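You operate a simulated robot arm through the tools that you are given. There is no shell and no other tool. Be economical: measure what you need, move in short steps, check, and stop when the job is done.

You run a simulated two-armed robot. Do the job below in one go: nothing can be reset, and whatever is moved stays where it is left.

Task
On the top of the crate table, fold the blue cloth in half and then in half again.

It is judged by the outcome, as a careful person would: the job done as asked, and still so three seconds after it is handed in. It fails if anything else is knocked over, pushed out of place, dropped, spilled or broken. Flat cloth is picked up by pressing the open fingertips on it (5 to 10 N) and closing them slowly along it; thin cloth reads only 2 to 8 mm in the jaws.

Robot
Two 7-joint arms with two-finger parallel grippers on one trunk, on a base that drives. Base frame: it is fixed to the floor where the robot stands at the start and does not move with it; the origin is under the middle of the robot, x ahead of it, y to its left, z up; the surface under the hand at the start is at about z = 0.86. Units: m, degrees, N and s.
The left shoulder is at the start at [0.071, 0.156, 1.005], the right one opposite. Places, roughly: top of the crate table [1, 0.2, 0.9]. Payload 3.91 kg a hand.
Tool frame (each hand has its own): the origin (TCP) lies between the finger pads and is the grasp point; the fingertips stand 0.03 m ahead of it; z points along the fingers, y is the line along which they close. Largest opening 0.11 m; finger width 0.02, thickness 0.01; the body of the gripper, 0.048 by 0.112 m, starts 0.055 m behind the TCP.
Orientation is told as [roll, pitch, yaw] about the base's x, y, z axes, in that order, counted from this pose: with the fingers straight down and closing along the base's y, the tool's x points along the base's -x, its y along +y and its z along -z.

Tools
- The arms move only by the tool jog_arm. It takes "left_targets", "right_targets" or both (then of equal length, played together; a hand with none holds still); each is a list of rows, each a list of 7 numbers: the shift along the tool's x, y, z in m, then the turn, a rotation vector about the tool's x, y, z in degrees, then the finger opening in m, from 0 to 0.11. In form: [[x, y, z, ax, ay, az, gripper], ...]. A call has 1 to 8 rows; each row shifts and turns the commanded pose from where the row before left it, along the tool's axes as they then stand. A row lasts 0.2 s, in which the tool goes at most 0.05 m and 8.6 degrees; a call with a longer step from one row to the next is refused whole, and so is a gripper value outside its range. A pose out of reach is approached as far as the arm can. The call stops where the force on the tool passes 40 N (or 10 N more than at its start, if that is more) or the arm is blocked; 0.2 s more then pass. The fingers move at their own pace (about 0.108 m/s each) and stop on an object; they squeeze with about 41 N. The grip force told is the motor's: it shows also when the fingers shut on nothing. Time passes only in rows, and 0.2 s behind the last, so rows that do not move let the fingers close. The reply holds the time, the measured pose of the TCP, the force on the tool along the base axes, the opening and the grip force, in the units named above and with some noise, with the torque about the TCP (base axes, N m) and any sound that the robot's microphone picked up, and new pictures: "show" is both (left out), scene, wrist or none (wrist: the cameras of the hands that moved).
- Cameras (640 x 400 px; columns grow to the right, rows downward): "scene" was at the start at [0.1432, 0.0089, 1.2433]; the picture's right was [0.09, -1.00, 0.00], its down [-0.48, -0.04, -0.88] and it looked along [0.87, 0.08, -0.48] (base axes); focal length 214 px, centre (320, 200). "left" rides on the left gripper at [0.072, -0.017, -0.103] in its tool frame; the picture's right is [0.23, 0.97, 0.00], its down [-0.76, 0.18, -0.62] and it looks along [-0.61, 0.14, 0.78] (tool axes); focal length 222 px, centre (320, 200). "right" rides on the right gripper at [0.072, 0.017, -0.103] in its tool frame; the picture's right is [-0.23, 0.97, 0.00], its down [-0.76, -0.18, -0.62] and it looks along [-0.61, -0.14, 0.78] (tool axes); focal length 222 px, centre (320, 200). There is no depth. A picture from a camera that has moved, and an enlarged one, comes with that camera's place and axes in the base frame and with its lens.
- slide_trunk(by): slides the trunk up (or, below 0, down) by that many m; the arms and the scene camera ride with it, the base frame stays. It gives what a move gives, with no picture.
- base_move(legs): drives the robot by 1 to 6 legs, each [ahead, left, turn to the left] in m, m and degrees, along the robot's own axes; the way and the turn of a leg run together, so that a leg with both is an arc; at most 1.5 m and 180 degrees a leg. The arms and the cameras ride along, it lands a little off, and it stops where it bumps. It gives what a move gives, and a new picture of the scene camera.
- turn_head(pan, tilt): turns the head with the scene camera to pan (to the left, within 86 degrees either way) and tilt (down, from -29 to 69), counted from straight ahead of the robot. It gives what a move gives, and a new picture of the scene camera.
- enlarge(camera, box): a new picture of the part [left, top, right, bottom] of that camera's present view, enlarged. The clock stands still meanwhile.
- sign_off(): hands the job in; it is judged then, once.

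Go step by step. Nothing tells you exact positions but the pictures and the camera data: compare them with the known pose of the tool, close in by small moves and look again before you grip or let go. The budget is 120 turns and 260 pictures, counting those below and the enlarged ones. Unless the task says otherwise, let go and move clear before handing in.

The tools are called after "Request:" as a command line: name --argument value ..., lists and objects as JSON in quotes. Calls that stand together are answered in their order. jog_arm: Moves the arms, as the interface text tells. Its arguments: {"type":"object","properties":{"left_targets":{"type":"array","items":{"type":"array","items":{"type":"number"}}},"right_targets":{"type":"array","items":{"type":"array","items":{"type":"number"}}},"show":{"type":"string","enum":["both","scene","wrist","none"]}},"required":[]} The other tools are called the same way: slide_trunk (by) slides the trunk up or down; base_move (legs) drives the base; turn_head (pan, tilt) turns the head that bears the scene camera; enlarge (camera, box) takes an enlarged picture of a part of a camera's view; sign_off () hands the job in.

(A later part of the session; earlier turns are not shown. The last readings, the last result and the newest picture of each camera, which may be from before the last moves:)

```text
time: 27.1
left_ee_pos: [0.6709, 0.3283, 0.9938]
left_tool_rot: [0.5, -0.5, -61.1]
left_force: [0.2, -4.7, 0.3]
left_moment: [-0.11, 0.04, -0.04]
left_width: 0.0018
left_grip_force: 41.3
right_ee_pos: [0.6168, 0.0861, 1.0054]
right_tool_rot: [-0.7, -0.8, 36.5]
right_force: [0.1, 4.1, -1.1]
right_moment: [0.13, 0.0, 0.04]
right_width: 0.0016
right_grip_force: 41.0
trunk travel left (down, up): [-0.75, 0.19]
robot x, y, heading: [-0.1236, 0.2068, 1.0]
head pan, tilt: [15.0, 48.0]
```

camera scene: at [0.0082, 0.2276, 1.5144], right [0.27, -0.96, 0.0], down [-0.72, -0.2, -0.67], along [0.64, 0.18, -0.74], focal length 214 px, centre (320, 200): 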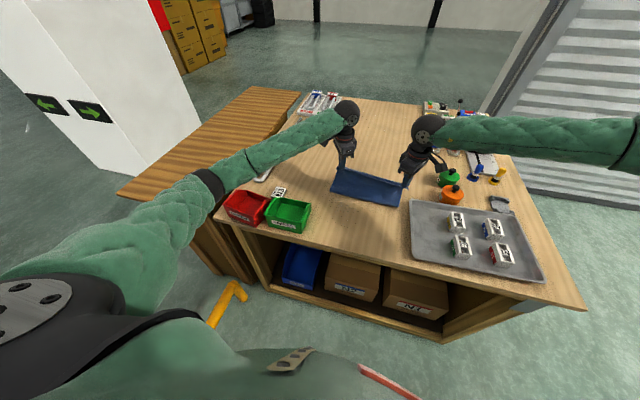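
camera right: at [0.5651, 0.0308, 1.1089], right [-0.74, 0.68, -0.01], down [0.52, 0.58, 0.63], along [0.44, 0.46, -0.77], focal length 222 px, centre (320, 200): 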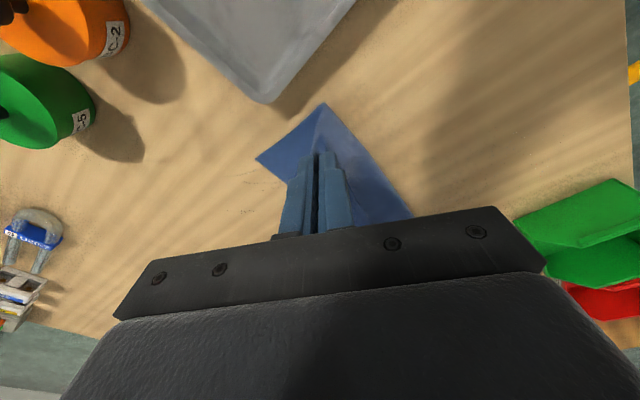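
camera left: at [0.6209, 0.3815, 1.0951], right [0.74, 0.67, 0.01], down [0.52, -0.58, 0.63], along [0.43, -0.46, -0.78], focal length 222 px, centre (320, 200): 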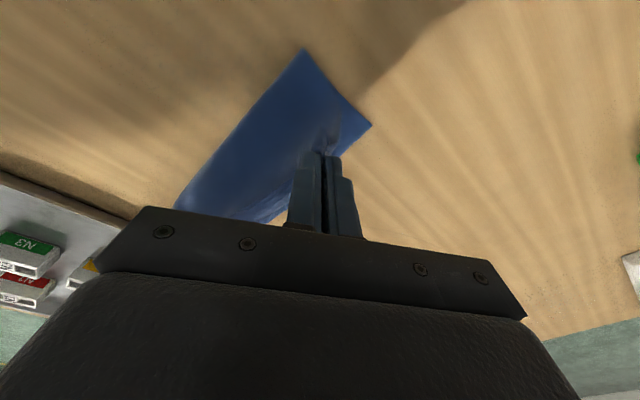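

Request:
jog_arm --left_targets '[[0, 0, 0, 0, 0, 0, 0], [0, 0, 0, 0, 0, 0, 0], [-0.0083, 0.0125, 0.0128, 0, 0, 0, 0], [-0.0083, 0.0125, 0.0128, 0, 0, 0, 0], [-0.0055, 0.0083, 0.0175, 0, 0, 0, 0], [-0.0055, 0.0083, 0.0175, 0, 0, 0, 0]]' --right_targets '[[-0.014, -0.0122, 0.0067, 0, 0, 0, 0], [-0.014, -0.0122, 0.0067, 0, 0, 0, 0], [-0.0113, -0.0098, 0.0128, 0, 0, 0, 0], [-0.0113, -0.0098, 0.0128, 0, 0, 0, 0], [-0.0076, -0.0066, 0.0175, 0, 0, 0, 0], [-0.0076, -0.0066, 0.0175, 0, 0, 0, 0]]'

Request:
enlarge --camera "scene" --box '[220, 100, 476, 260]'

```text
time: 28.5
left_ee_pos: [0.7243, 0.3247, 0.9329]
left_tool_rot: [0.6, -0.3, -61.1]
left_force: [0.0, -1.7, -1.2]
left_moment: [-0.05, 0.02, -0.02]
left_width: 0.0017
left_grip_force: 40.6
right_ee_pos: [0.7028, 0.0832, 0.9347]
right_tool_rot: [-0.6, -0.8, 36.7]
right_force: [0.3, 1.1, -0.7]
right_moment: [-0.01, 0.03, 0.04]
right_width: 0.0018
right_grip_force: 40.6
trunk travel left (down, up): [-0.75, 0.19]
robot x, y, heading: [-0.1252, 0.2066, 0.8]
head pan, tilt: [15.0, 48.0]
camera scene: at [0.0078, 0.228, 1.5145], right [0.27, -0.96, 0.0], down [-0.72, -0.2, -0.67], along [0.64, 0.18, -0.74], focal length 214 px, centre (320, 200)
camera right: at [0.6349, 0.0517, 1.0377], right [-0.4, 0.92, -0.01], down [0.71, 0.31, 0.64], along [0.59, 0.25, -0.77], focal length 222 px, centre (320, 200)
camera left: at [0.673, 0.3788, 1.0351], right [0.74, 0.67, 0.01], down [0.52, -0.58, 0.63], along [0.43, -0.46, -0.78], focal length 222 px, centre (320, 200)
```

scene: 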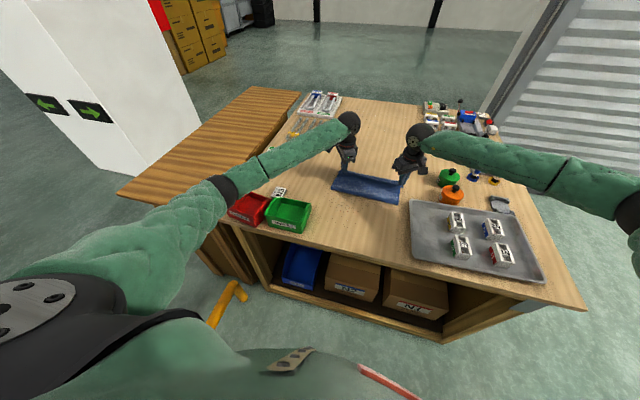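
right: 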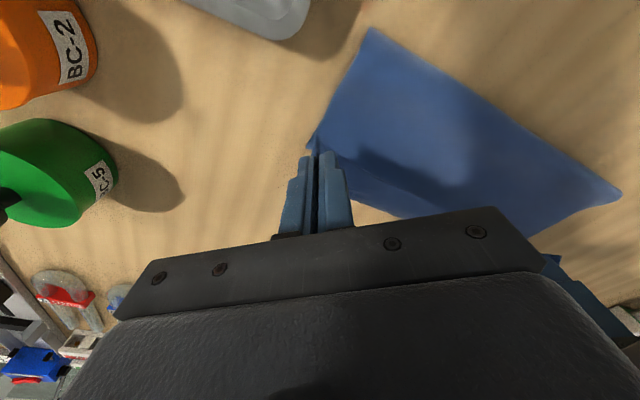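
left: 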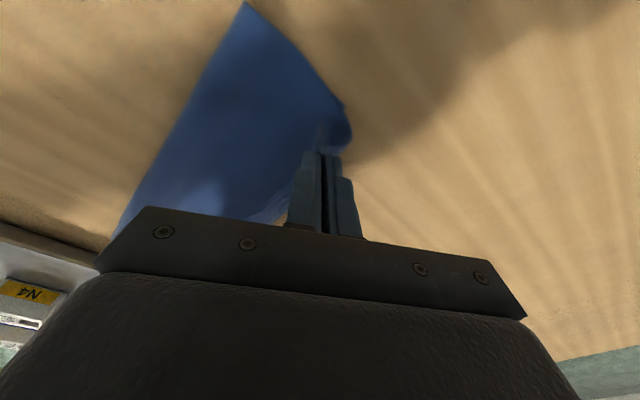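

```text
2.50 times, centred on (348, 180) of scene
camera zoom: at [0.0078, 0.228, 1.5145], right [0.27, -0.96, 0.0], down [-0.72, -0.2, -0.67], along [0.64, 0.18, -0.74], focal length 536 px, centre (250, 250)
```

zoom: 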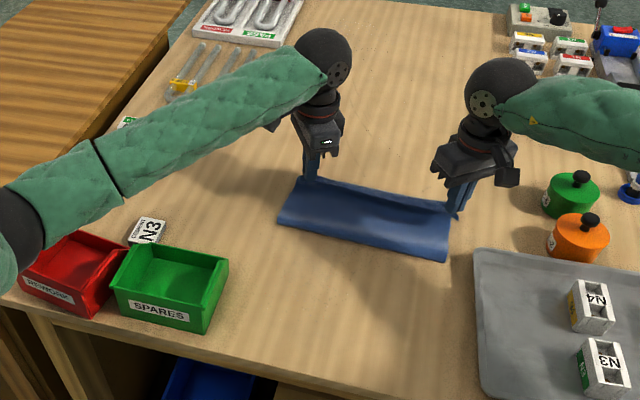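

Request:
jog_arm --left_targets '[[-0.0006, 0.001, 0.009, 0, 0, 0, 0], [-0.0006, 0.001, 0.009, 0, 0, 0, 0], [-0.0006, 0.001, 0.009, 0, 0, 0, 0], [0, 0, 0.007, 0, 0, 0, 0], [0, 0, 0, 0, 0, 0, 0]]' --right_targets '[[-0.0008, -0.0007, 0.009, 0, 0, 0, 0], [-0.0008, -0.0007, 0.009, 0, 0, 0, 0], [-0.0008, -0.0007, 0.009, 0, 0, 0, 0], [0, 0, 0.008, 0, 0, 0, 0], [0, 0, 0, 0, 0, 0, 0]]'

Request:
enlarge --camera "scene" --box '[284, 130, 444, 230]'

```text
time: 29.7
left_ee_pos: [0.7252, 0.324, 0.8991]
left_tool_rot: [0.6, -0.4, -61.1]
left_force: [-0.4, -0.7, 0.3]
left_moment: [-0.02, 0.03, 0.0]
left_width: 0.002
left_grip_force: 40.6
right_ee_pos: [0.7074, 0.0801, 0.8998]
right_tool_rot: [-0.6, -0.9, 36.7]
right_force: [0.2, 0.4, 0.0]
right_moment: [0.04, -0.03, 0.02]
right_width: 0.0016
right_grip_force: 41.2
trunk travel left (down, up): [-0.75, 0.19]
robot x, y, heading: [-0.1212, 0.2056, 0.7]
head pan, tilt: [15.0, 48.0]
camera scene: at [0.006, 0.2285, 1.5146], right [0.27, -0.96, 0.0], down [-0.72, -0.2, -0.67], along [0.64, 0.18, -0.74], focal length 214 px, centre (320, 200)
camera right: at [0.6376, 0.0517, 1.0027], right [-0.4, 0.92, -0.01], down [0.71, 0.31, 0.64], along [0.59, 0.25, -0.77], focal length 222 px, centre (320, 200)
camera left: at [0.674, 0.3782, 1.0026], right [0.74, 0.67, 0.01], down [0.52, -0.58, 0.63], along [0.43, -0.46, -0.78], focal length 222 px, centre (320, 200)
```

scene: 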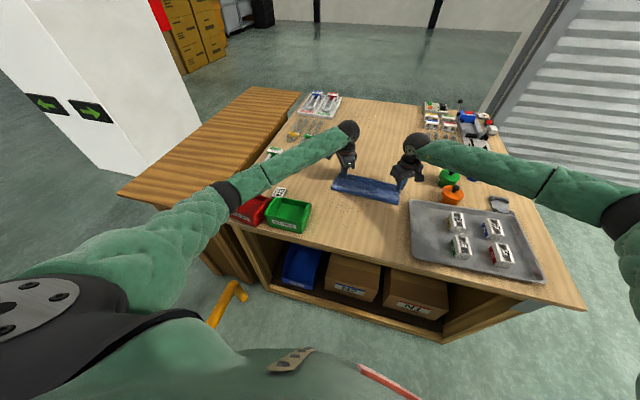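
right: 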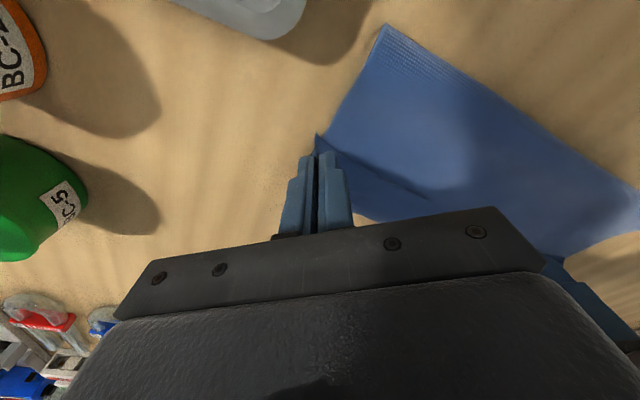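
left: 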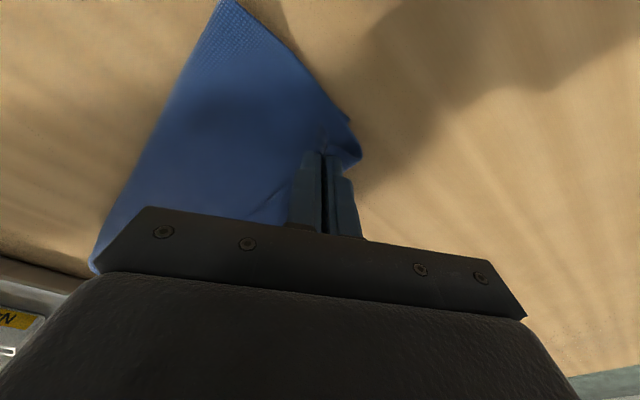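

```text
4.00 times, centred on (364, 180) of scene
camera zoom: at [0.006, 0.2285, 1.5146], right [0.27, -0.96, 0.0], down [-0.72, -0.2, -0.67], along [0.64, 0.18, -0.74], focal length 858 px, centre (144, 280)
```

zoom: 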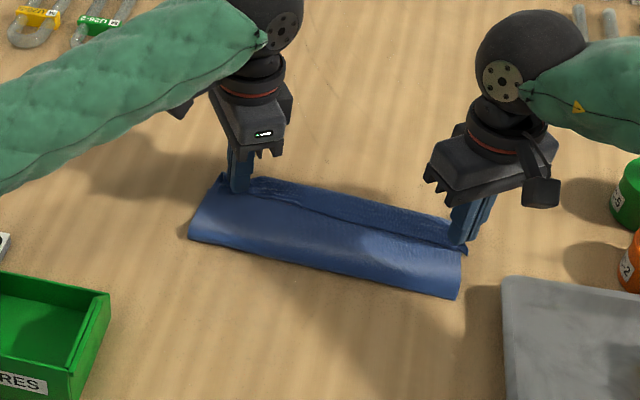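

The near edge now lies on the far edge. I'll lower a few mm, open gently and lift clear.

Request:
jog_arm --left_targets '[[0, 0, 0.004, 0, 0, 0, 0], [0, 0, 0, 0, 0, 0, 0.01], [0, 0, 0, 0, 0, 0, 0.02], [0, 0, 0, 0, 0, 0, 0.02], [0, 0, -0.03, 0, 0, 0, 0.02], [0, 0, -0.04, 0, 0, 0, 0.02], [0, 0, -0.04, 0, 0, 0, 0.02]]' --right_targets '[[0, 0, 0.004, 0, 0, 0, 0], [0, 0, 0, 0, 0, 0, 0.01], [0, 0, 0, 0, 0, 0, 0.02], [0, 0, 0, 0, 0, 0, 0.02], [0, 0, -0.03, 0, 0, 0, 0.02], [0, 0, -0.04, 0, 0, 0, 0.02], [0, 0, -0.04, 0, 0, 0, 0.02]]'

Request:
enlarge --camera "scene" --box '[284, 130, 444, 230]'

```text
time: 31.3
left_ee_pos: [0.7218, 0.3267, 1.0057]
left_tool_rot: [0.7, -0.4, -61.1]
left_force: [-0.4, -0.6, 0.6]
left_moment: [0.01, -0.02, 0.02]
left_width: 0.0201
left_grip_force: 0.1
right_ee_pos: [0.7079, 0.0789, 1.0064]
right_tool_rot: [-0.8, -0.9, 36.7]
right_force: [-0.5, -0.3, 0.1]
right_moment: [0.0, 0.0, 0.02]
right_width: 0.0199
right_grip_force: 0.0
trunk travel left (down, up): [-0.75, 0.19]
robot x, y, heading: [-0.1237, 0.2063, 0.7]
head pan, tilt: [15.0, 48.0]
camera scene: at [0.0053, 0.2282, 1.5145], right [0.27, -0.96, 0.0], down [-0.71, -0.2, -0.67], along [0.64, 0.18, -0.74], focal length 214 px, centre (320, 200)
camera right: at [0.6384, 0.0493, 1.1091], right [-0.4, 0.92, -0.01], down [0.71, 0.31, 0.64], along [0.59, 0.25, -0.77], focal length 222 px, centre (320, 200)
camera left: at [0.671, 0.3801, 1.1079], right [0.74, 0.67, 0.01], down [0.52, -0.58, 0.63], along [0.43, -0.46, -0.78], focal length 222 px, centre (320, 200)
```

scene: 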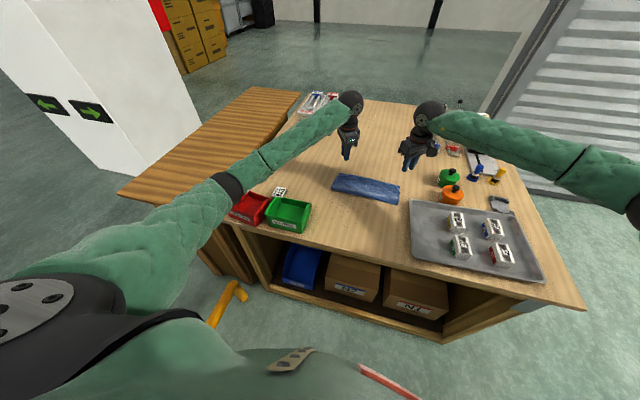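
right: 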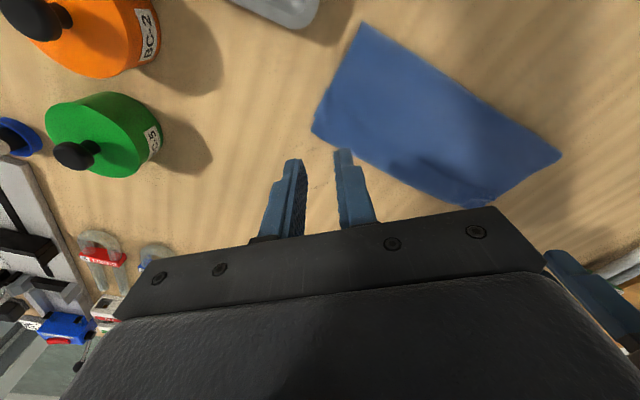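
left: 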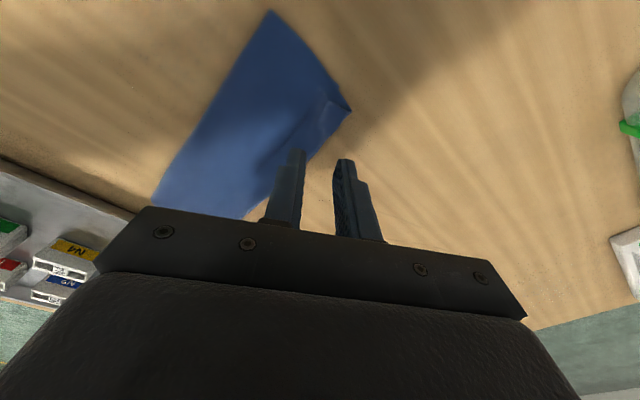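

```text
4.00 times, centred on (364, 180) of scene
camera zoom: at [0.0053, 0.2282, 1.5145], right [0.27, -0.96, 0.0], down [-0.71, -0.2, -0.67], along [0.64, 0.18, -0.74], focal length 858 px, centre (144, 280)
```

zoom: 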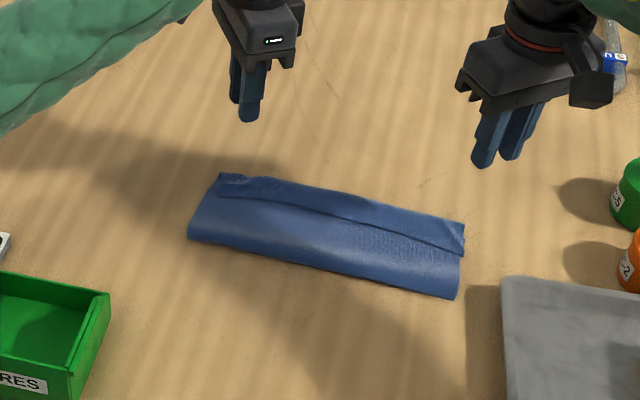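

Request:
enlarge --camera "scene" --box '[324, 165, 412, 220]'

Request:
enlarge --camera "right" --box '[290, 10, 590, 210]'

```text
7.27 times, centred on (368, 192) of scene
camera zoom: at [0.0053, 0.2282, 1.5145], right [0.27, -0.96, 0.0], down [-0.71, -0.2, -0.67], along [0.64, 0.18, -0.74], focal length 1560 px, centre (-29, 254)
```

zoom: 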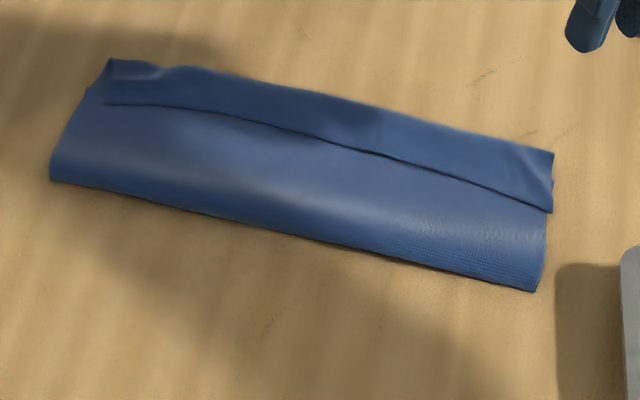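

```text
2.00 times, centred on (440, 110) of right
camera zoom: at [0.6384, 0.0493, 1.1091], right [-0.4, 0.92, -0.01], down [0.71, 0.31, 0.64], along [0.59, 0.25, -0.77], focal length 444 px, centre (80, 380)
```

zoom: 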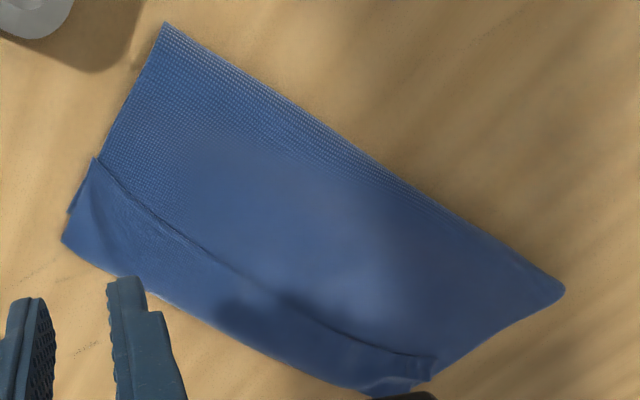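

The strip is formed, but about 4 cm of the top layer's edge has curled back on itself. I'll turn both hands to close along that edge, so I can pick the curled edge and re-lay it.

Request:
jog_arm --left_targets '[[0, 0, 0, 0, 0, -8.2, 0.034], [0, 0, 0, 0, 0, -8.2, 0.034], [0, 0, 0, 0, 0, -8.2, 0.034], [0, 0, 0, 0, 0, -8.2, 0.034], [0, 0, 0, 0, 0, -8.2, 0.034], [0, 0, 0, 0, 0, -8.2, 0.034], [0, 0, 0, 0, 0, -8.2, 0.034], [0, 0, 0, 0, 0, -8.2, 0.034]]' --right_targets '[[0, 0, 0, 0, 0, 4, 0.034], [0, 0, 0, 0, 0, 4, 0.034], [0, 0, 0, 0, 0, 4, 0.034], [0, 0, 0, 0, 0, 4, 0.034], [0, 0, 0, 0, 0, 4, 0.034], [0, 0, 0, 0, 0, 4, 0.034], [0, 0, 0, 0, 0, 4, 0.034], [0, 0, 0, 0, 0, 4, 0.034]]'

```text
time: 33.1
left_ee_pos: [0.7223, 0.3222, 1.0096]
left_tool_rot: [0.0, -1.0, 4.7]
left_force: [0.8, 0.1, 0.4]
left_moment: [-0.02, 0.0, 0.01]
left_width: 0.0339
left_grip_force: 0.0
right_ee_pos: [0.7029, 0.0772, 1.0093]
right_tool_rot: [0.0, -1.3, 4.5]
right_force: [-0.7, 0.1, 0.4]
right_moment: [-0.04, 0.01, 0.02]
right_width: 0.0339
right_grip_force: 0.0
trunk travel left (down, up): [-0.75, 0.19]
robot x, y, heading: [-0.1233, 0.2047, 1.0]
head pan, tilt: [15.0, 48.0]
camera scene: at [0.0014, 0.2251, 1.5155], right [0.27, -0.96, 0.0], down [-0.71, -0.2, -0.67], along [0.65, 0.18, -0.74], focal length 214 px, centre (320, 200)
camera right: at [0.6283, 0.088, 1.1119], right [0.15, 0.99, 0.01], down [0.76, -0.12, 0.64], along [0.63, -0.09, -0.77], focal length 222 px, centre (320, 200)
camera left: at [0.649, 0.298, 1.1123], right [-0.3, 0.95, 0.0], down [0.73, 0.24, 0.64], along [0.61, 0.19, -0.77], focal length 222 px, centre (320, 200)
```

scene: 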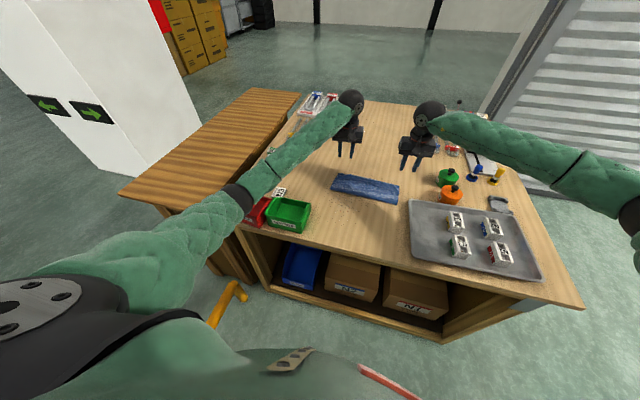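
right: 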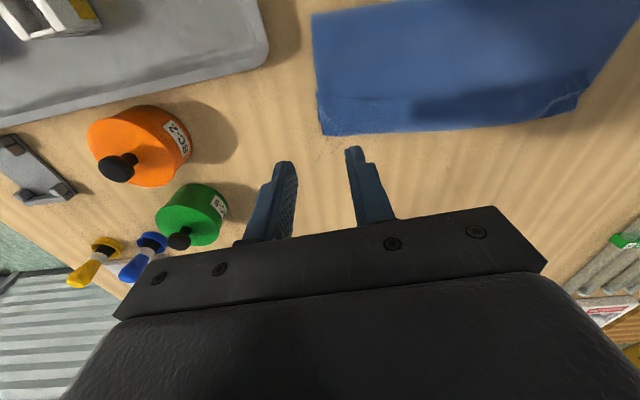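
left: 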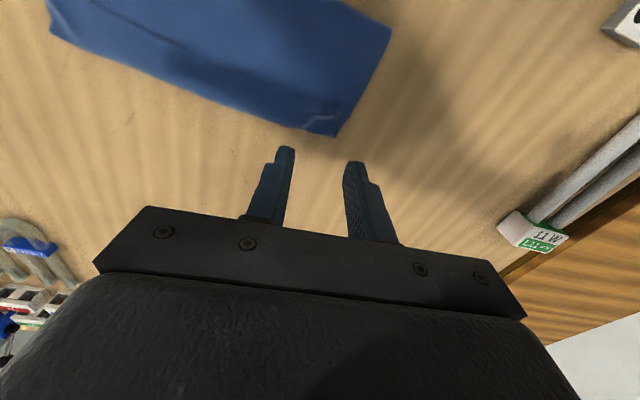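

Request:
enlarge --camera "right" --box '[300, 0, 620, 200]'

Request:
enlarge --camera "left" --box '[150, 0, 470, 200]'

```text
2.00 times, centred on (460, 100) of right
camera zoom: at [0.6283, 0.088, 1.1119], right [0.15, 0.99, 0.01], down [0.76, -0.12, 0.64], along [0.63, -0.09, -0.77], focal length 444 px, centre (40, 400)
```

zoom: 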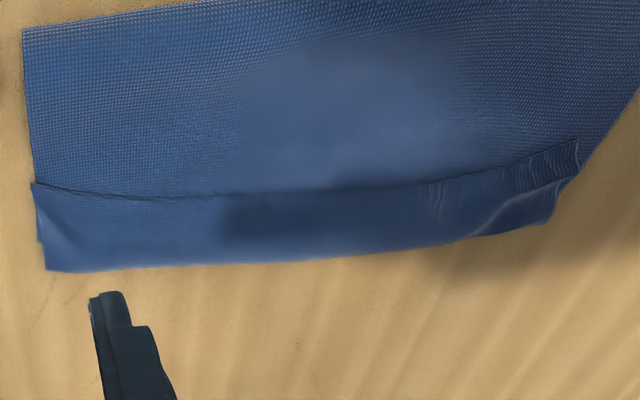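

```text
2.00 times, centred on (310, 100) of left
camera zoom: at [0.649, 0.298, 1.1123], right [-0.3, 0.95, 0.0], down [0.73, 0.24, 0.64], along [0.61, 0.19, -0.77], focal length 444 px, centre (340, 400)
```

zoom: 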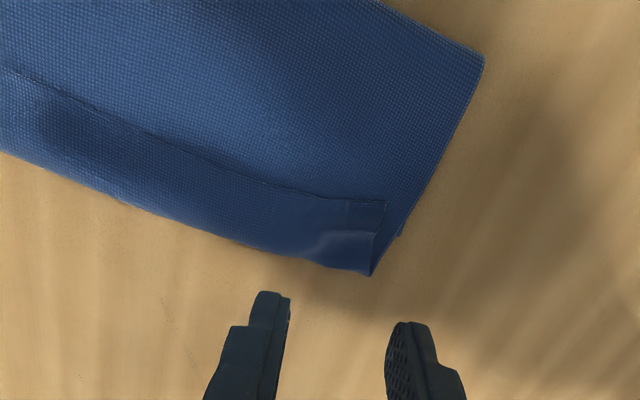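

Confirmed: the top layer's hem (about 4 cm) lies folded back, with its free edge from (0.686,0.077) to (0.707,0.341). I'll lower the hands onto the hem near its ends.

Request:
jog_arm --left_targets '[[0.004, -0.005, 0.03, 0, 0, 0, 0.034], [0.003, -0.0055, 0.03, 0, 0, 0, 0.034], [0, 0, 0.03, 0, 0, 0, 0.034], [0, 0, 0.014, 0, 0, 0, 0.034]]' --right_targets '[[0.0025, 0.015, 0.03, 0, 0, 0, 0.034], [0.0025, 0.015, 0.03, 0, 0, 0, 0.034], [0, 0, 0.03, 0, 0, 0, 0.034], [0, 0, 0.013, 0, 0, 0, 0.034]]' --show "wrist"

```text
time: 34.3
left_ee_pos: [0.7385, 0.271, 0.93]
left_tool_rot: [0.4, -2.5, 2.3]
left_force: [0.4, 0.5, -0.4]
left_moment: [-0.03, 0.04, -0.03]
left_width: 0.0341
left_grip_force: 0.1
right_ee_pos: [0.7049, 0.0684, 0.9109]
right_tool_rot: [0.2, -1.6, 2.4]
right_force: [0.8, -0.7, -0.6]
right_moment: [-0.03, 0.08, -0.02]
right_width: 0.0342
right_grip_force: 0.0
trunk travel left (down, up): [-0.75, 0.19]
robot x, y, heading: [-0.1079, 0.2038, -1.4]
head pan, tilt: [15.0, 48.0]
stopped in row 4 (left hand): the arm was blocked; the commanded pose is now the measured one
camera right: at [0.6284, 0.0824, 1.0121], right [0.19, 0.98, 0.01], down [0.75, -0.15, 0.64], along [0.63, -0.11, -0.77], focal length 222 px, centre (320, 200)
camera left: at [0.6629, 0.25, 1.0296], right [-0.27, 0.96, 0.0], down [0.73, 0.2, 0.66], along [0.63, 0.17, -0.75], focal length 222 px, centre (320, 200)
```

right: 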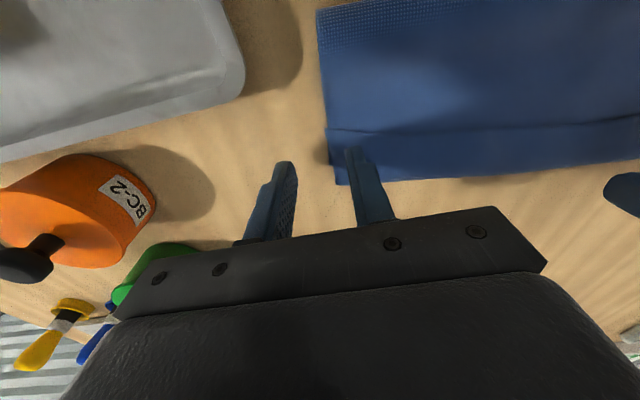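
left: 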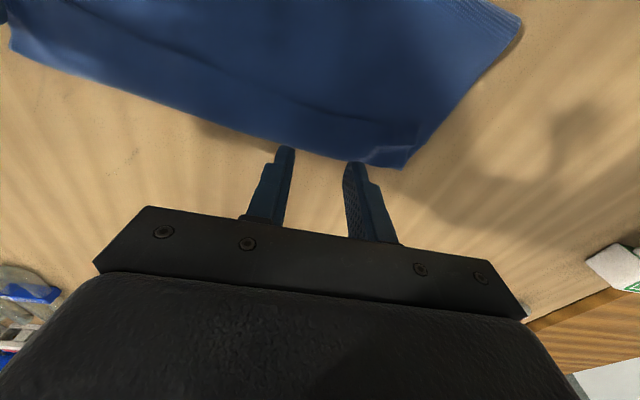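

Left arm blocked again, so I'll raise it at once and look at the bins.

Request:
jog_arm --left_targets '[[0, 0, -0.03, 0, 0, 0, 0.034], [0, 0, -0.03, 0, 0, 0, 0.034], [0, 0, -0.03, 0, 0, 0, 0.034]]' --right_targets '[[0, 0, -0.03, 0, 0, 0, 0.034], [0, 0, -0.03, 0, 0, 0, 0.034], [0, 0, -0.03, 0, 0, 0, 0.034]]' --show "scene"

Request:
enlarge --camera "scene" --box '[180, 110, 436, 270]'

```text
time: 35.1
left_ee_pos: [0.7232, 0.3228, 0.9877]
left_tool_rot: [-1.1, -0.7, 3.6]
left_force: [0.5, -0.7, -0.5]
left_moment: [0.05, 0.03, -0.01]
left_width: 0.034
left_grip_force: 0.1
right_ee_pos: [0.6972, 0.119, 0.9887]
right_tool_rot: [-1.2, -0.8, 3.9]
right_force: [0.5, -0.4, 0.1]
right_moment: [-0.01, -0.03, -0.02]
right_width: 0.0341
right_grip_force: 0.1
trunk travel left (down, up): [-0.75, 0.19]
robot x, y, heading: [-0.1196, 0.2048, -0.3]
head pan, tilt: [15.0, 48.0]
camera scene: at [0.0114, 0.2308, 1.5097], right [0.26, -0.97, 0.0], down [-0.72, -0.19, -0.67], along [0.64, 0.17, -0.75], focal length 214 px, centre (320, 200)
```

scene: 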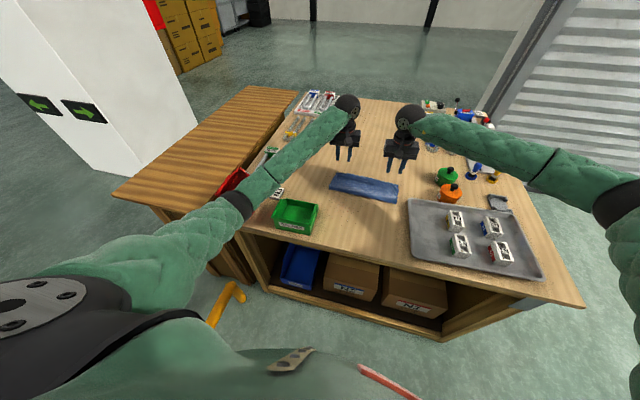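

```text
2.50 times, centred on (308, 190) of scene
camera zoom: at [0.0114, 0.2308, 1.5097], right [0.26, -0.97, 0.0], down [-0.72, -0.19, -0.67], along [0.64, 0.17, -0.75], focal length 536 px, centre (350, 225)
```

zoom: 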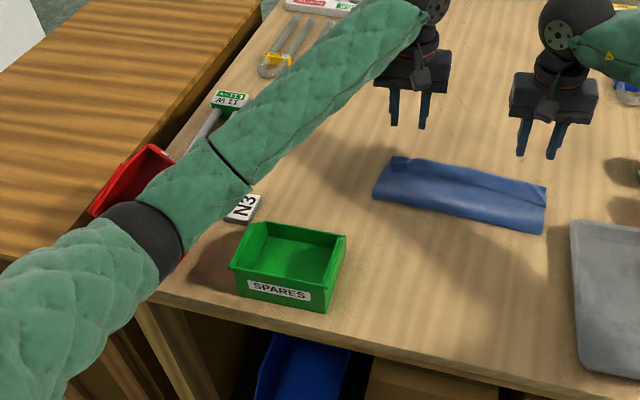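

The red bin has been tilted by the forearm. I'll raise the trunk straight up to free it, then inspect.

Request:
slide_trunk --by 0.18

Request:
turn_head --pan 30 --tilt 48

Request:
enlarge --camera "scene" --box '[200, 100, 456, 260]'

```text
time: 37.1
left_ee_pos: [0.7283, 0.3123, 1.1779]
left_tool_rot: [-1.0, -1.3, 3.3]
left_force: [0.2, -0.7, -0.1]
left_moment: [-0.03, 0.0, 0.01]
left_width: 0.0338
left_grip_force: 0.0
right_ee_pos: [0.7003, 0.1097, 1.1745]
right_tool_rot: [-1.1, -0.9, 3.6]
right_force: [-0.2, -0.8, 1.1]
right_moment: [0.04, 0.01, 0.0]
right_width: 0.034
right_grip_force: 0.1
trunk travel left (down, up): [-0.93, 0.01]
robot x, y, heading: [-0.1185, 0.2002, -0.2]
head pan, tilt: [15.0, 48.0]
```

```text
time: 37.8
left_ee_pos: [0.7283, 0.3128, 1.1782]
left_tool_rot: [-1.1, -1.2, 3.3]
left_force: [0.7, 0.8, -0.4]
left_moment: [-0.01, 0.0, 0.0]
left_width: 0.0339
left_grip_force: 0.0
right_ee_pos: [0.7003, 0.1089, 1.1746]
right_tool_rot: [-1.1, -1.0, 3.5]
right_force: [0.4, 1.0, -0.1]
right_moment: [0.01, 0.02, -0.03]
right_width: 0.0338
right_grip_force: 0.0
trunk travel left (down, up): [-0.93, 0.01]
robot x, y, heading: [-0.1152, 0.2023, -0.5]
head pan, tilt: [30.0, 48.0]
camera scene: at [0.0055, 0.2428, 1.6946], right [0.5, -0.87, 0.0], down [-0.65, -0.37, -0.67], along [0.58, 0.33, -0.74], focal length 214 px, centre (320, 200)
```

scene: 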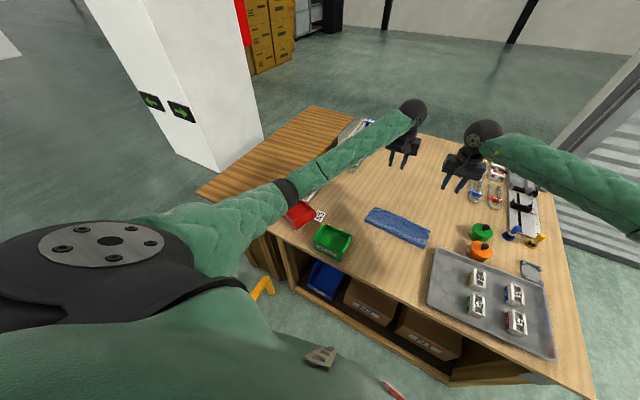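

```text
2.50 times, centred on (328, 180) of scene
camera zoom: at [0.0055, 0.2428, 1.6946], right [0.5, -0.87, 0.0], down [-0.65, -0.37, -0.67], along [0.58, 0.33, -0.74], focal length 536 px, centre (300, 250)
```

zoom: 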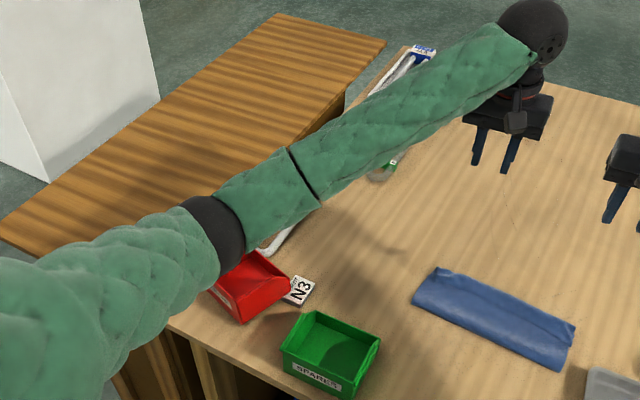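

The red bin is upright again but displaced, and the green one has shifted slightly; I'll restore both later. With the trunk at the top, backing off 6 cm straightens the arms and keeps the elbows high.

Request:
base_move --legs '[[-0.06, 0.0, 0.5]]'

Request:
turn_head --pan 10 --tilt 48

Request:
enlarge --camera "scene" --box '[180, 110, 436, 270]'

```text
time: 38.8
left_ee_pos: [0.6711, 0.3195, 1.1741]
left_tool_rot: [-1.0, -1.1, 3.9]
left_force: [0.5, 0.5, -0.5]
left_moment: [-0.02, 0.02, 0.0]
left_width: 0.0341
left_grip_force: 0.2
right_ee_pos: [0.6465, 0.1163, 1.1705]
right_tool_rot: [-0.9, -0.7, 3.9]
right_force: [1.3, -0.3, -1.0]
right_moment: [-0.03, 0.06, -0.03]
right_width: 0.0342
right_grip_force: 0.0
trunk travel left (down, up): [-0.93, 0.01]
robot x, y, heading: [-0.1776, 0.2006, 0.5]
head pan, tilt: [30.0, 48.0]
camera scene: at [-0.0475, 0.2434, 1.6936], right [0.5, -0.86, 0.0], down [-0.65, -0.37, -0.67], along [0.57, 0.34, -0.75], focal length 214 px, centre (320, 200)
```

scene: 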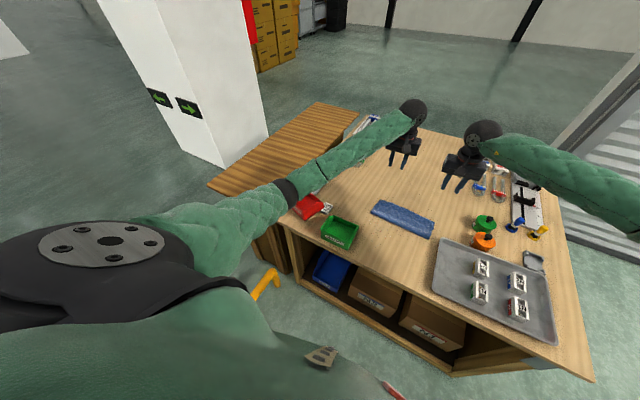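

```text
time: 39.6
left_ee_pos: [0.6635, 0.3187, 1.1811]
left_tool_rot: [-1.0, -1.5, 4.0]
left_force: [-1.1, 0.6, 0.0]
left_moment: [0.03, -0.03, 0.01]
left_width: 0.0341
left_grip_force: 0.1
right_ee_pos: [0.638, 0.1167, 1.1769]
right_tool_rot: [-1.1, -1.1, 4.1]
right_force: [0.2, -0.3, 0.0]
right_moment: [-0.01, -0.04, -0.01]
right_width: 0.0342
right_grip_force: 0.0
trunk travel left (down, up): [-0.93, 0.01]
robot x, y, heading: [-0.1741, 0.2046, 0.2]
head pan, tilt: [10.0, 48.0]
camera scene: at [-0.0495, 0.218, 1.695], right [0.18, -0.98, 0.0], down [-0.73, -0.13, -0.67], along [0.66, 0.12, -0.74], focal length 214 px, centre (320, 200)
```

scene: 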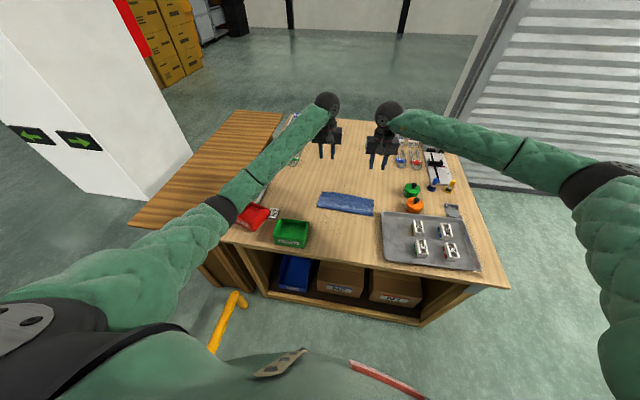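

```text
2.50 times, centred on (308, 190) of scene
camera zoom: at [-0.0495, 0.218, 1.695], right [0.18, -0.98, 0.0], down [-0.73, -0.13, -0.67], along [0.66, 0.12, -0.74], focal length 536 px, centre (350, 225)
```

zoom: 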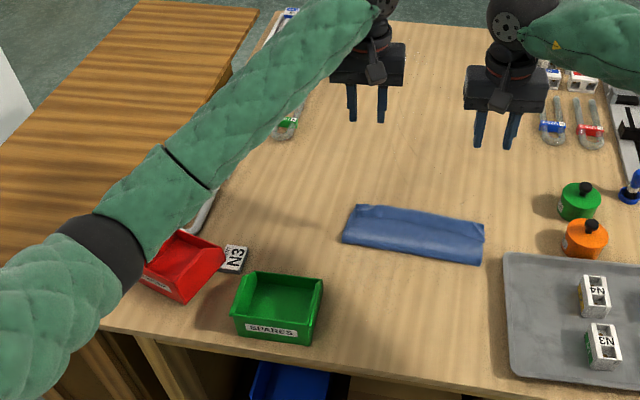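

I'll turn the left hand to about -30° yaw, which keeps its elbow higher, and descend partly while watching the bins.

Request:
jog_arm --left_targets '[[0, 0, 0, 0, 0, 8.5, 0.034], [0, 0, 0, 0, 0, 8.5, 0.034], [0, 0, 0, 0, 0, 8.5, 0.034], [0, 0, 0, 0, 0, 8.5, 0.034], [-0.0123, 0.0049, 0.04, 0, 0, 0, 0.034], [-0.0123, 0.0049, 0.04, 0, 0, 0, 0.034], [-0.0123, 0.0049, 0.04, 0, 0, 0, 0.034], [-0.0123, 0.0049, 0.04, 0, 0, 0, 0.034]]' --right_targets '[[0, 0, 0, 0, 0, 0, 0.034], [0, 0, 0, 0, 0, 0, 0.034], [0, 0, 0, 0, 0, 0, 0.034], [0, 0, 0, 0, 0, 0, 0.034], [-0.0143, -0.0037, 0.04, 0, 0, 0, 0.034], [-0.0143, -0.0037, 0.04, 0, 0, 0, 0.034], [-0.0143, -0.0037, 0.04, 0, 0, 0, 0.034], [-0.0143, -0.0037, 0.04, 0, 0, 0, 0.034]]'

```text
time: 41.4
left_ee_pos: [0.7223, 0.3095, 1.0208]
left_tool_rot: [-0.1, -1.5, -30.0]
left_force: [0.6, 0.5, -0.6]
left_moment: [-0.03, 0.01, 0.03]
left_width: 0.0341
left_grip_force: 0.1
right_ee_pos: [0.7027, 0.104, 1.0114]
right_tool_rot: [-1.1, -1.0, 4.0]
right_force: [1.0, -0.8, 0.0]
right_moment: [0.03, 0.04, 0.02]
right_width: 0.0339
right_grip_force: 0.1
trunk travel left (down, up): [-0.93, 0.01]
robot x, y, heading: [-0.1742, 0.2038, 0.5]
head pan, tilt: [10.0, 48.0]
camera scene: at [-0.0428, 0.2174, 1.6944], right [0.18, -0.98, 0.0], down [-0.73, -0.13, -0.67], along [0.66, 0.12, -0.74], focal length 214 px, centre (320, 200)
camera right: at [0.6282, 0.1168, 1.1145], right [0.16, 0.99, -0.01], down [0.76, -0.11, 0.64], along [0.63, -0.11, -0.77], focal length 222 px, centre (320, 200)
camera left: at [0.6498, 0.3321, 1.1204], right [0.29, 0.96, -0.01], down [0.73, -0.22, 0.64], along [0.61, -0.19, -0.76], focal length 222 px, centre (320, 200)
```

scene: 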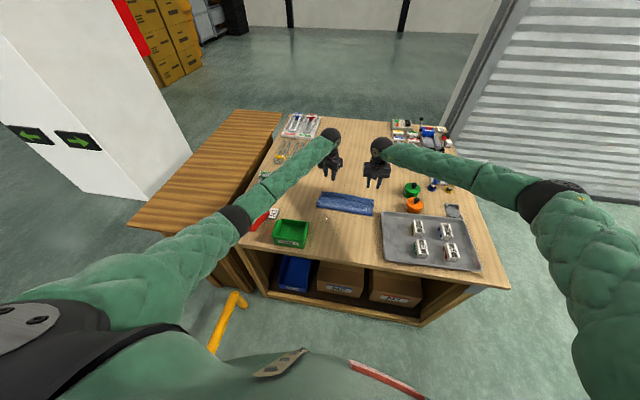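
right: 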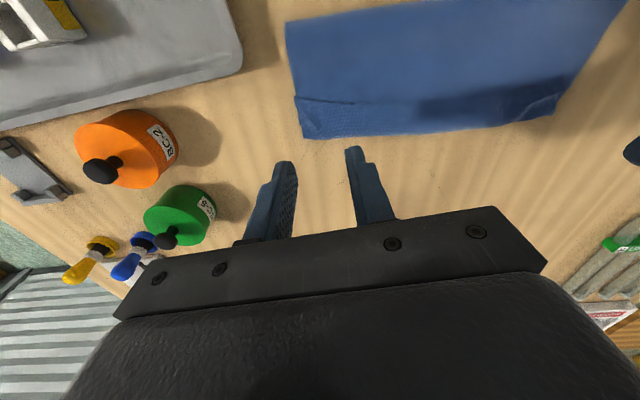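
left: 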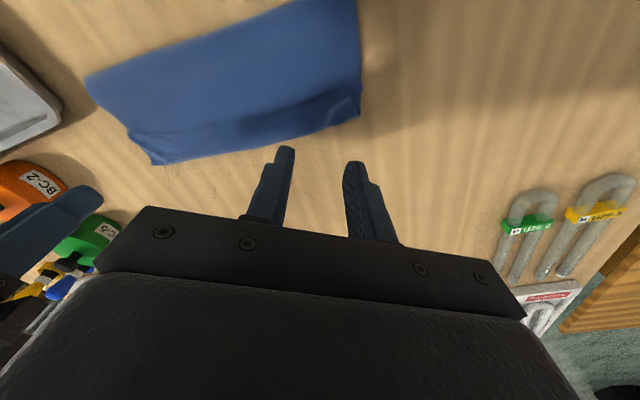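

Request:
jog_arm --left_targets '[[0.003, -0.001, 0.025, 0, 0, 0, 0.034], [0.003, -0.001, 0.025, 0, 0, 0, 0.034], [0, 0, 0.025, 0, 0, 0, 0.034]]' --right_targets '[[0.0035, 0.001, 0.025, 0, 0, 0, 0.034], [0.0035, 0.001, 0.025, 0, 0, 0, 0.034], [0, 0, 0.025, 0, 0, 0, 0.034]]' --show "scene"

Request:
enlarge --camera "scene" --box '[180, 110, 436, 270]'

```text
time: 42.2
left_ee_pos: [0.7171, 0.3101, 0.9437]
left_tool_rot: [0.0, -1.7, -30.1]
left_force: [-0.8, 0.1, -0.6]
left_moment: [0.02, 0.05, 0.01]
left_width: 0.0337
left_grip_force: 0.0
right_ee_pos: [0.694, 0.1019, 0.9412]
right_tool_rot: [-1.0, -1.0, 4.0]
right_force: [0.5, -0.2, 0.4]
right_moment: [0.0, 0.02, -0.01]
right_width: 0.034
right_grip_force: 0.0
trunk travel left (down, up): [-0.93, 0.01]
robot x, y, heading: [-0.1729, 0.2028, 0.2]
head pan, tilt: [10.0, 48.0]
camera scene: at [-0.0455, 0.2175, 1.6947], right [0.18, -0.98, 0.0], down [-0.73, -0.13, -0.67], along [0.66, 0.12, -0.74], focal length 214 px, centre (320, 200)
```

scene: 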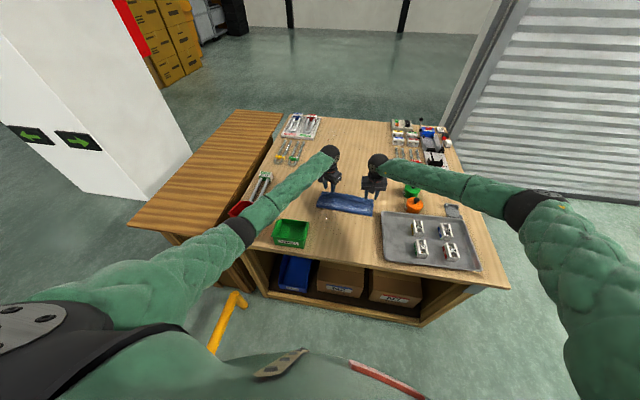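

```text
2.50 times, centred on (308, 190) of scene
camera zoom: at [-0.0455, 0.2175, 1.6947], right [0.18, -0.98, 0.0], down [-0.73, -0.13, -0.67], along [0.66, 0.12, -0.74], focal length 536 px, centre (350, 225)
```

zoom: 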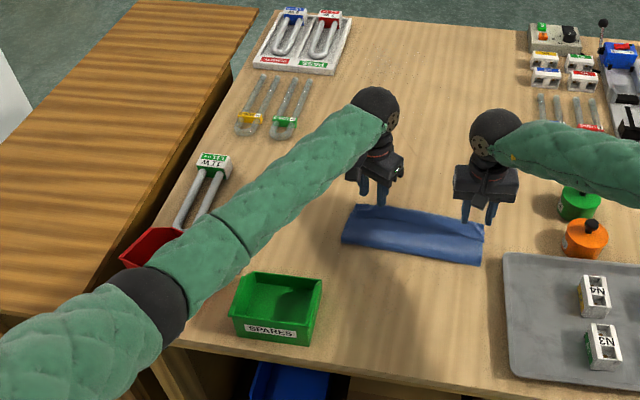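

The arm is clear of the bins. I'll go down to just above the hem.

Request:
jog_arm --left_targets '[[0, 0, 0.02, 0, 0, 0, 0.034], [0, 0, 0.02, 0, 0, 0, 0.034]]' --right_targets '[[0, 0.002, 0.02, 0, 0, 0, 0.034], [0, 0.002, 0.02, 0, 0, 0, 0.034]]' --show "wrist"

Request:
enlarge --camera "left" --box '[220, 60, 420, 185]'

Request:
enlarge --camera "right" --box '[220, 60, 420, 185]'

```text
time: 42.8
left_ee_pos: [0.7177, 0.3097, 0.9039]
left_tool_rot: [-0.1, -1.7, -30.1]
left_force: [-0.2, -0.3, 0.4]
left_moment: [-0.01, 0.0, 0.01]
left_width: 0.034
left_grip_force: 0.1
right_ee_pos: [0.6964, 0.1038, 0.9005]
right_tool_rot: [-1.1, -0.9, 4.1]
right_force: [-0.3, 0.6, 0.7]
right_moment: [0.04, 0.01, 0.0]
right_width: 0.0341
right_grip_force: 0.1
trunk travel left (down, up): [-0.93, 0.01]
robot x, y, heading: [-0.1786, 0.2045, 0.4]
head pan, tilt: [10.0, 48.0]
camera right: at [0.6218, 0.1175, 1.0024], right [0.16, 0.99, -0.01], down [0.76, -0.11, 0.64], along [0.63, -0.11, -0.77], focal length 222 px, centre (320, 200)
camera left: at [0.6452, 0.3313, 1.0052], right [0.29, 0.96, -0.01], down [0.73, -0.22, 0.64], along [0.61, -0.19, -0.76], focal length 222 px, centre (320, 200)
```

right: 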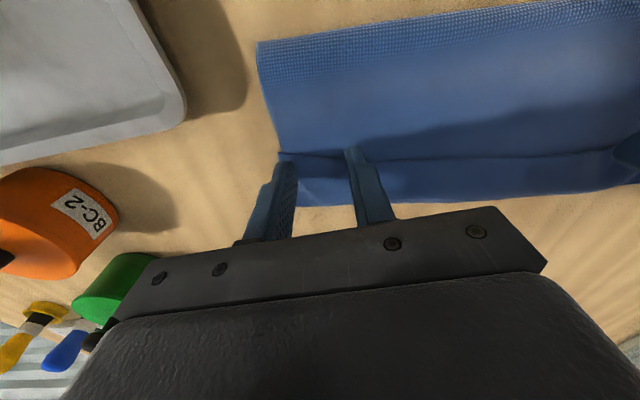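
left: 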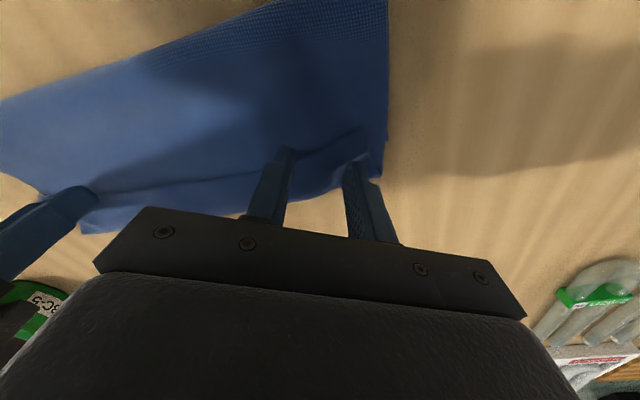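

```text
3.20 times, centred on (320, 122) of left
camera zoom: at [0.6452, 0.3313, 1.0052], right [0.29, 0.96, -0.01], down [0.73, -0.22, 0.64], along [0.61, -0.19, -0.76], focal length 711 px, centre (320, 448)
```

zoom: 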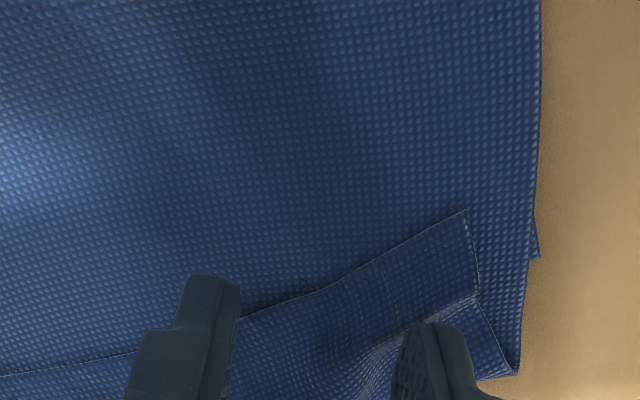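

```text
3.20 times, centred on (320, 122) of right
camera zoom: at [0.6218, 0.1175, 1.0024], right [0.16, 0.99, -0.01], down [0.76, -0.11, 0.64], along [0.63, -0.11, -0.77], focal length 711 px, centre (320, 448)
```

zoom: 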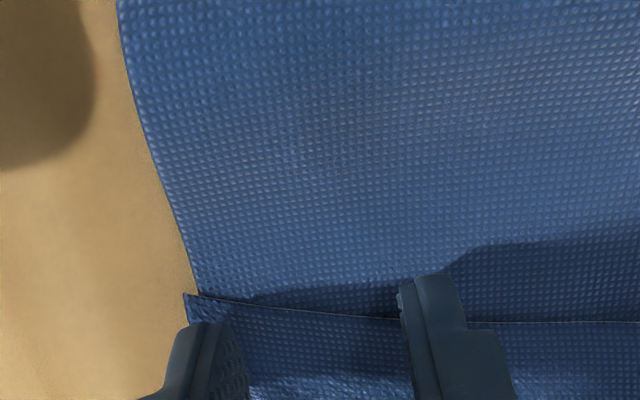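

The fingers sit over the hem right at its free edge. I'll lower to light contact.

Request:
jog_arm --left_targets '[[0, 0, 0.004, 0, 0, 0, 0.034], [0, 0, 0.004, 0, 0, 0, 0.034], [0, 0, 0, 0, 0, 0, 0.034]]' --right_targets '[[-0.002, 0.003, 0.003, 0, 0, 0, 0.034], [0, 0, 0.002, 0, 0, 0, 0.034], [0, 0, 0, 0, 0, 0, 0.034]]' --show "none"

```text
time: 43.6
left_ee_pos: [0.7197, 0.3089, 0.8976]
left_tool_rot: [-0.1, -1.7, -30.1]
left_force: [-0.7, 0.6, -0.4]
left_moment: [0.0, 0.0, -0.01]
left_width: 0.0341
left_grip_force: 0.1
right_ee_pos: [0.6989, 0.1082, 0.8953]
right_tool_rot: [-1.0, -1.0, 4.0]
right_force: [0.5, -0.3, -0.9]
right_moment: [-0.03, -0.01, 0.01]
right_width: 0.0342
right_grip_force: 0.1
trunk travel left (down, up): [-0.93, 0.01]
robot x, y, heading: [-0.1765, 0.2017, -0.2]
head pan, tilt: [10.0, 48.0]
```

Request:
jog_arm --left_targets '[[0, 0, 0.003, 0, 0, 0, 0.034], [0, 0, 0, 0, 0, 0, 0.034]]' --right_targets '[[0, 0, 0.0015, 0, 0, 0, 0.034], [0, 0, 0, 0, 0, 0, 0.034]]' --show "none"

```text
time: 44.2
left_ee_pos: [0.7199, 0.3097, 0.894]
left_tool_rot: [-0.1, -1.6, -30.1]
left_force: [-0.2, 0.3, 0.9]
left_moment: [-0.02, 0.01, -0.04]
left_width: 0.0341
left_grip_force: 0.1
right_ee_pos: [0.6982, 0.1092, 0.8941]
right_tool_rot: [-1.1, -1.0, 4.0]
right_force: [0.0, -0.7, 1.1]
right_moment: [0.0, -0.02, -0.01]
right_width: 0.0341
right_grip_force: 0.0
trunk travel left (down, up): [-0.93, 0.01]
robot x, y, heading: [-0.1739, 0.2042, 0.6]
head pan, tilt: [10.0, 48.0]
```

Request:
jog_arm --left_targets '[[0, 0, 0.001, 0, 0, 0, 0.034], [0, 0, 0, 0, 0, 0, 0.034]]' --right_targets '[[0, 0, 0.001, 0, 0, 0, 0.034], [0, 0, 0, 0, 0, 0, 0.034]]' --show "none"

```text
time: 44.8
left_ee_pos: [0.7201, 0.3081, 0.8929]
left_tool_rot: [-0.2, -1.7, -30.0]
left_force: [-0.9, 1.0, 2.6]
left_moment: [0.05, -0.01, 0.0]
left_width: 0.0342
left_grip_force: 0.0
right_ee_pos: [0.6985, 0.1086, 0.894]
right_tool_rot: [-1.1, -1.1, 4.0]
right_force: [0.1, -1.4, 4.9]
right_moment: [0.01, -0.05, -0.03]
right_width: 0.034
right_grip_force: 0.0
trunk travel left (down, up): [-0.93, 0.01]
robot x, y, heading: [-0.1785, 0.2059, 0.3]
head pan, tilt: [10.0, 48.0]
```

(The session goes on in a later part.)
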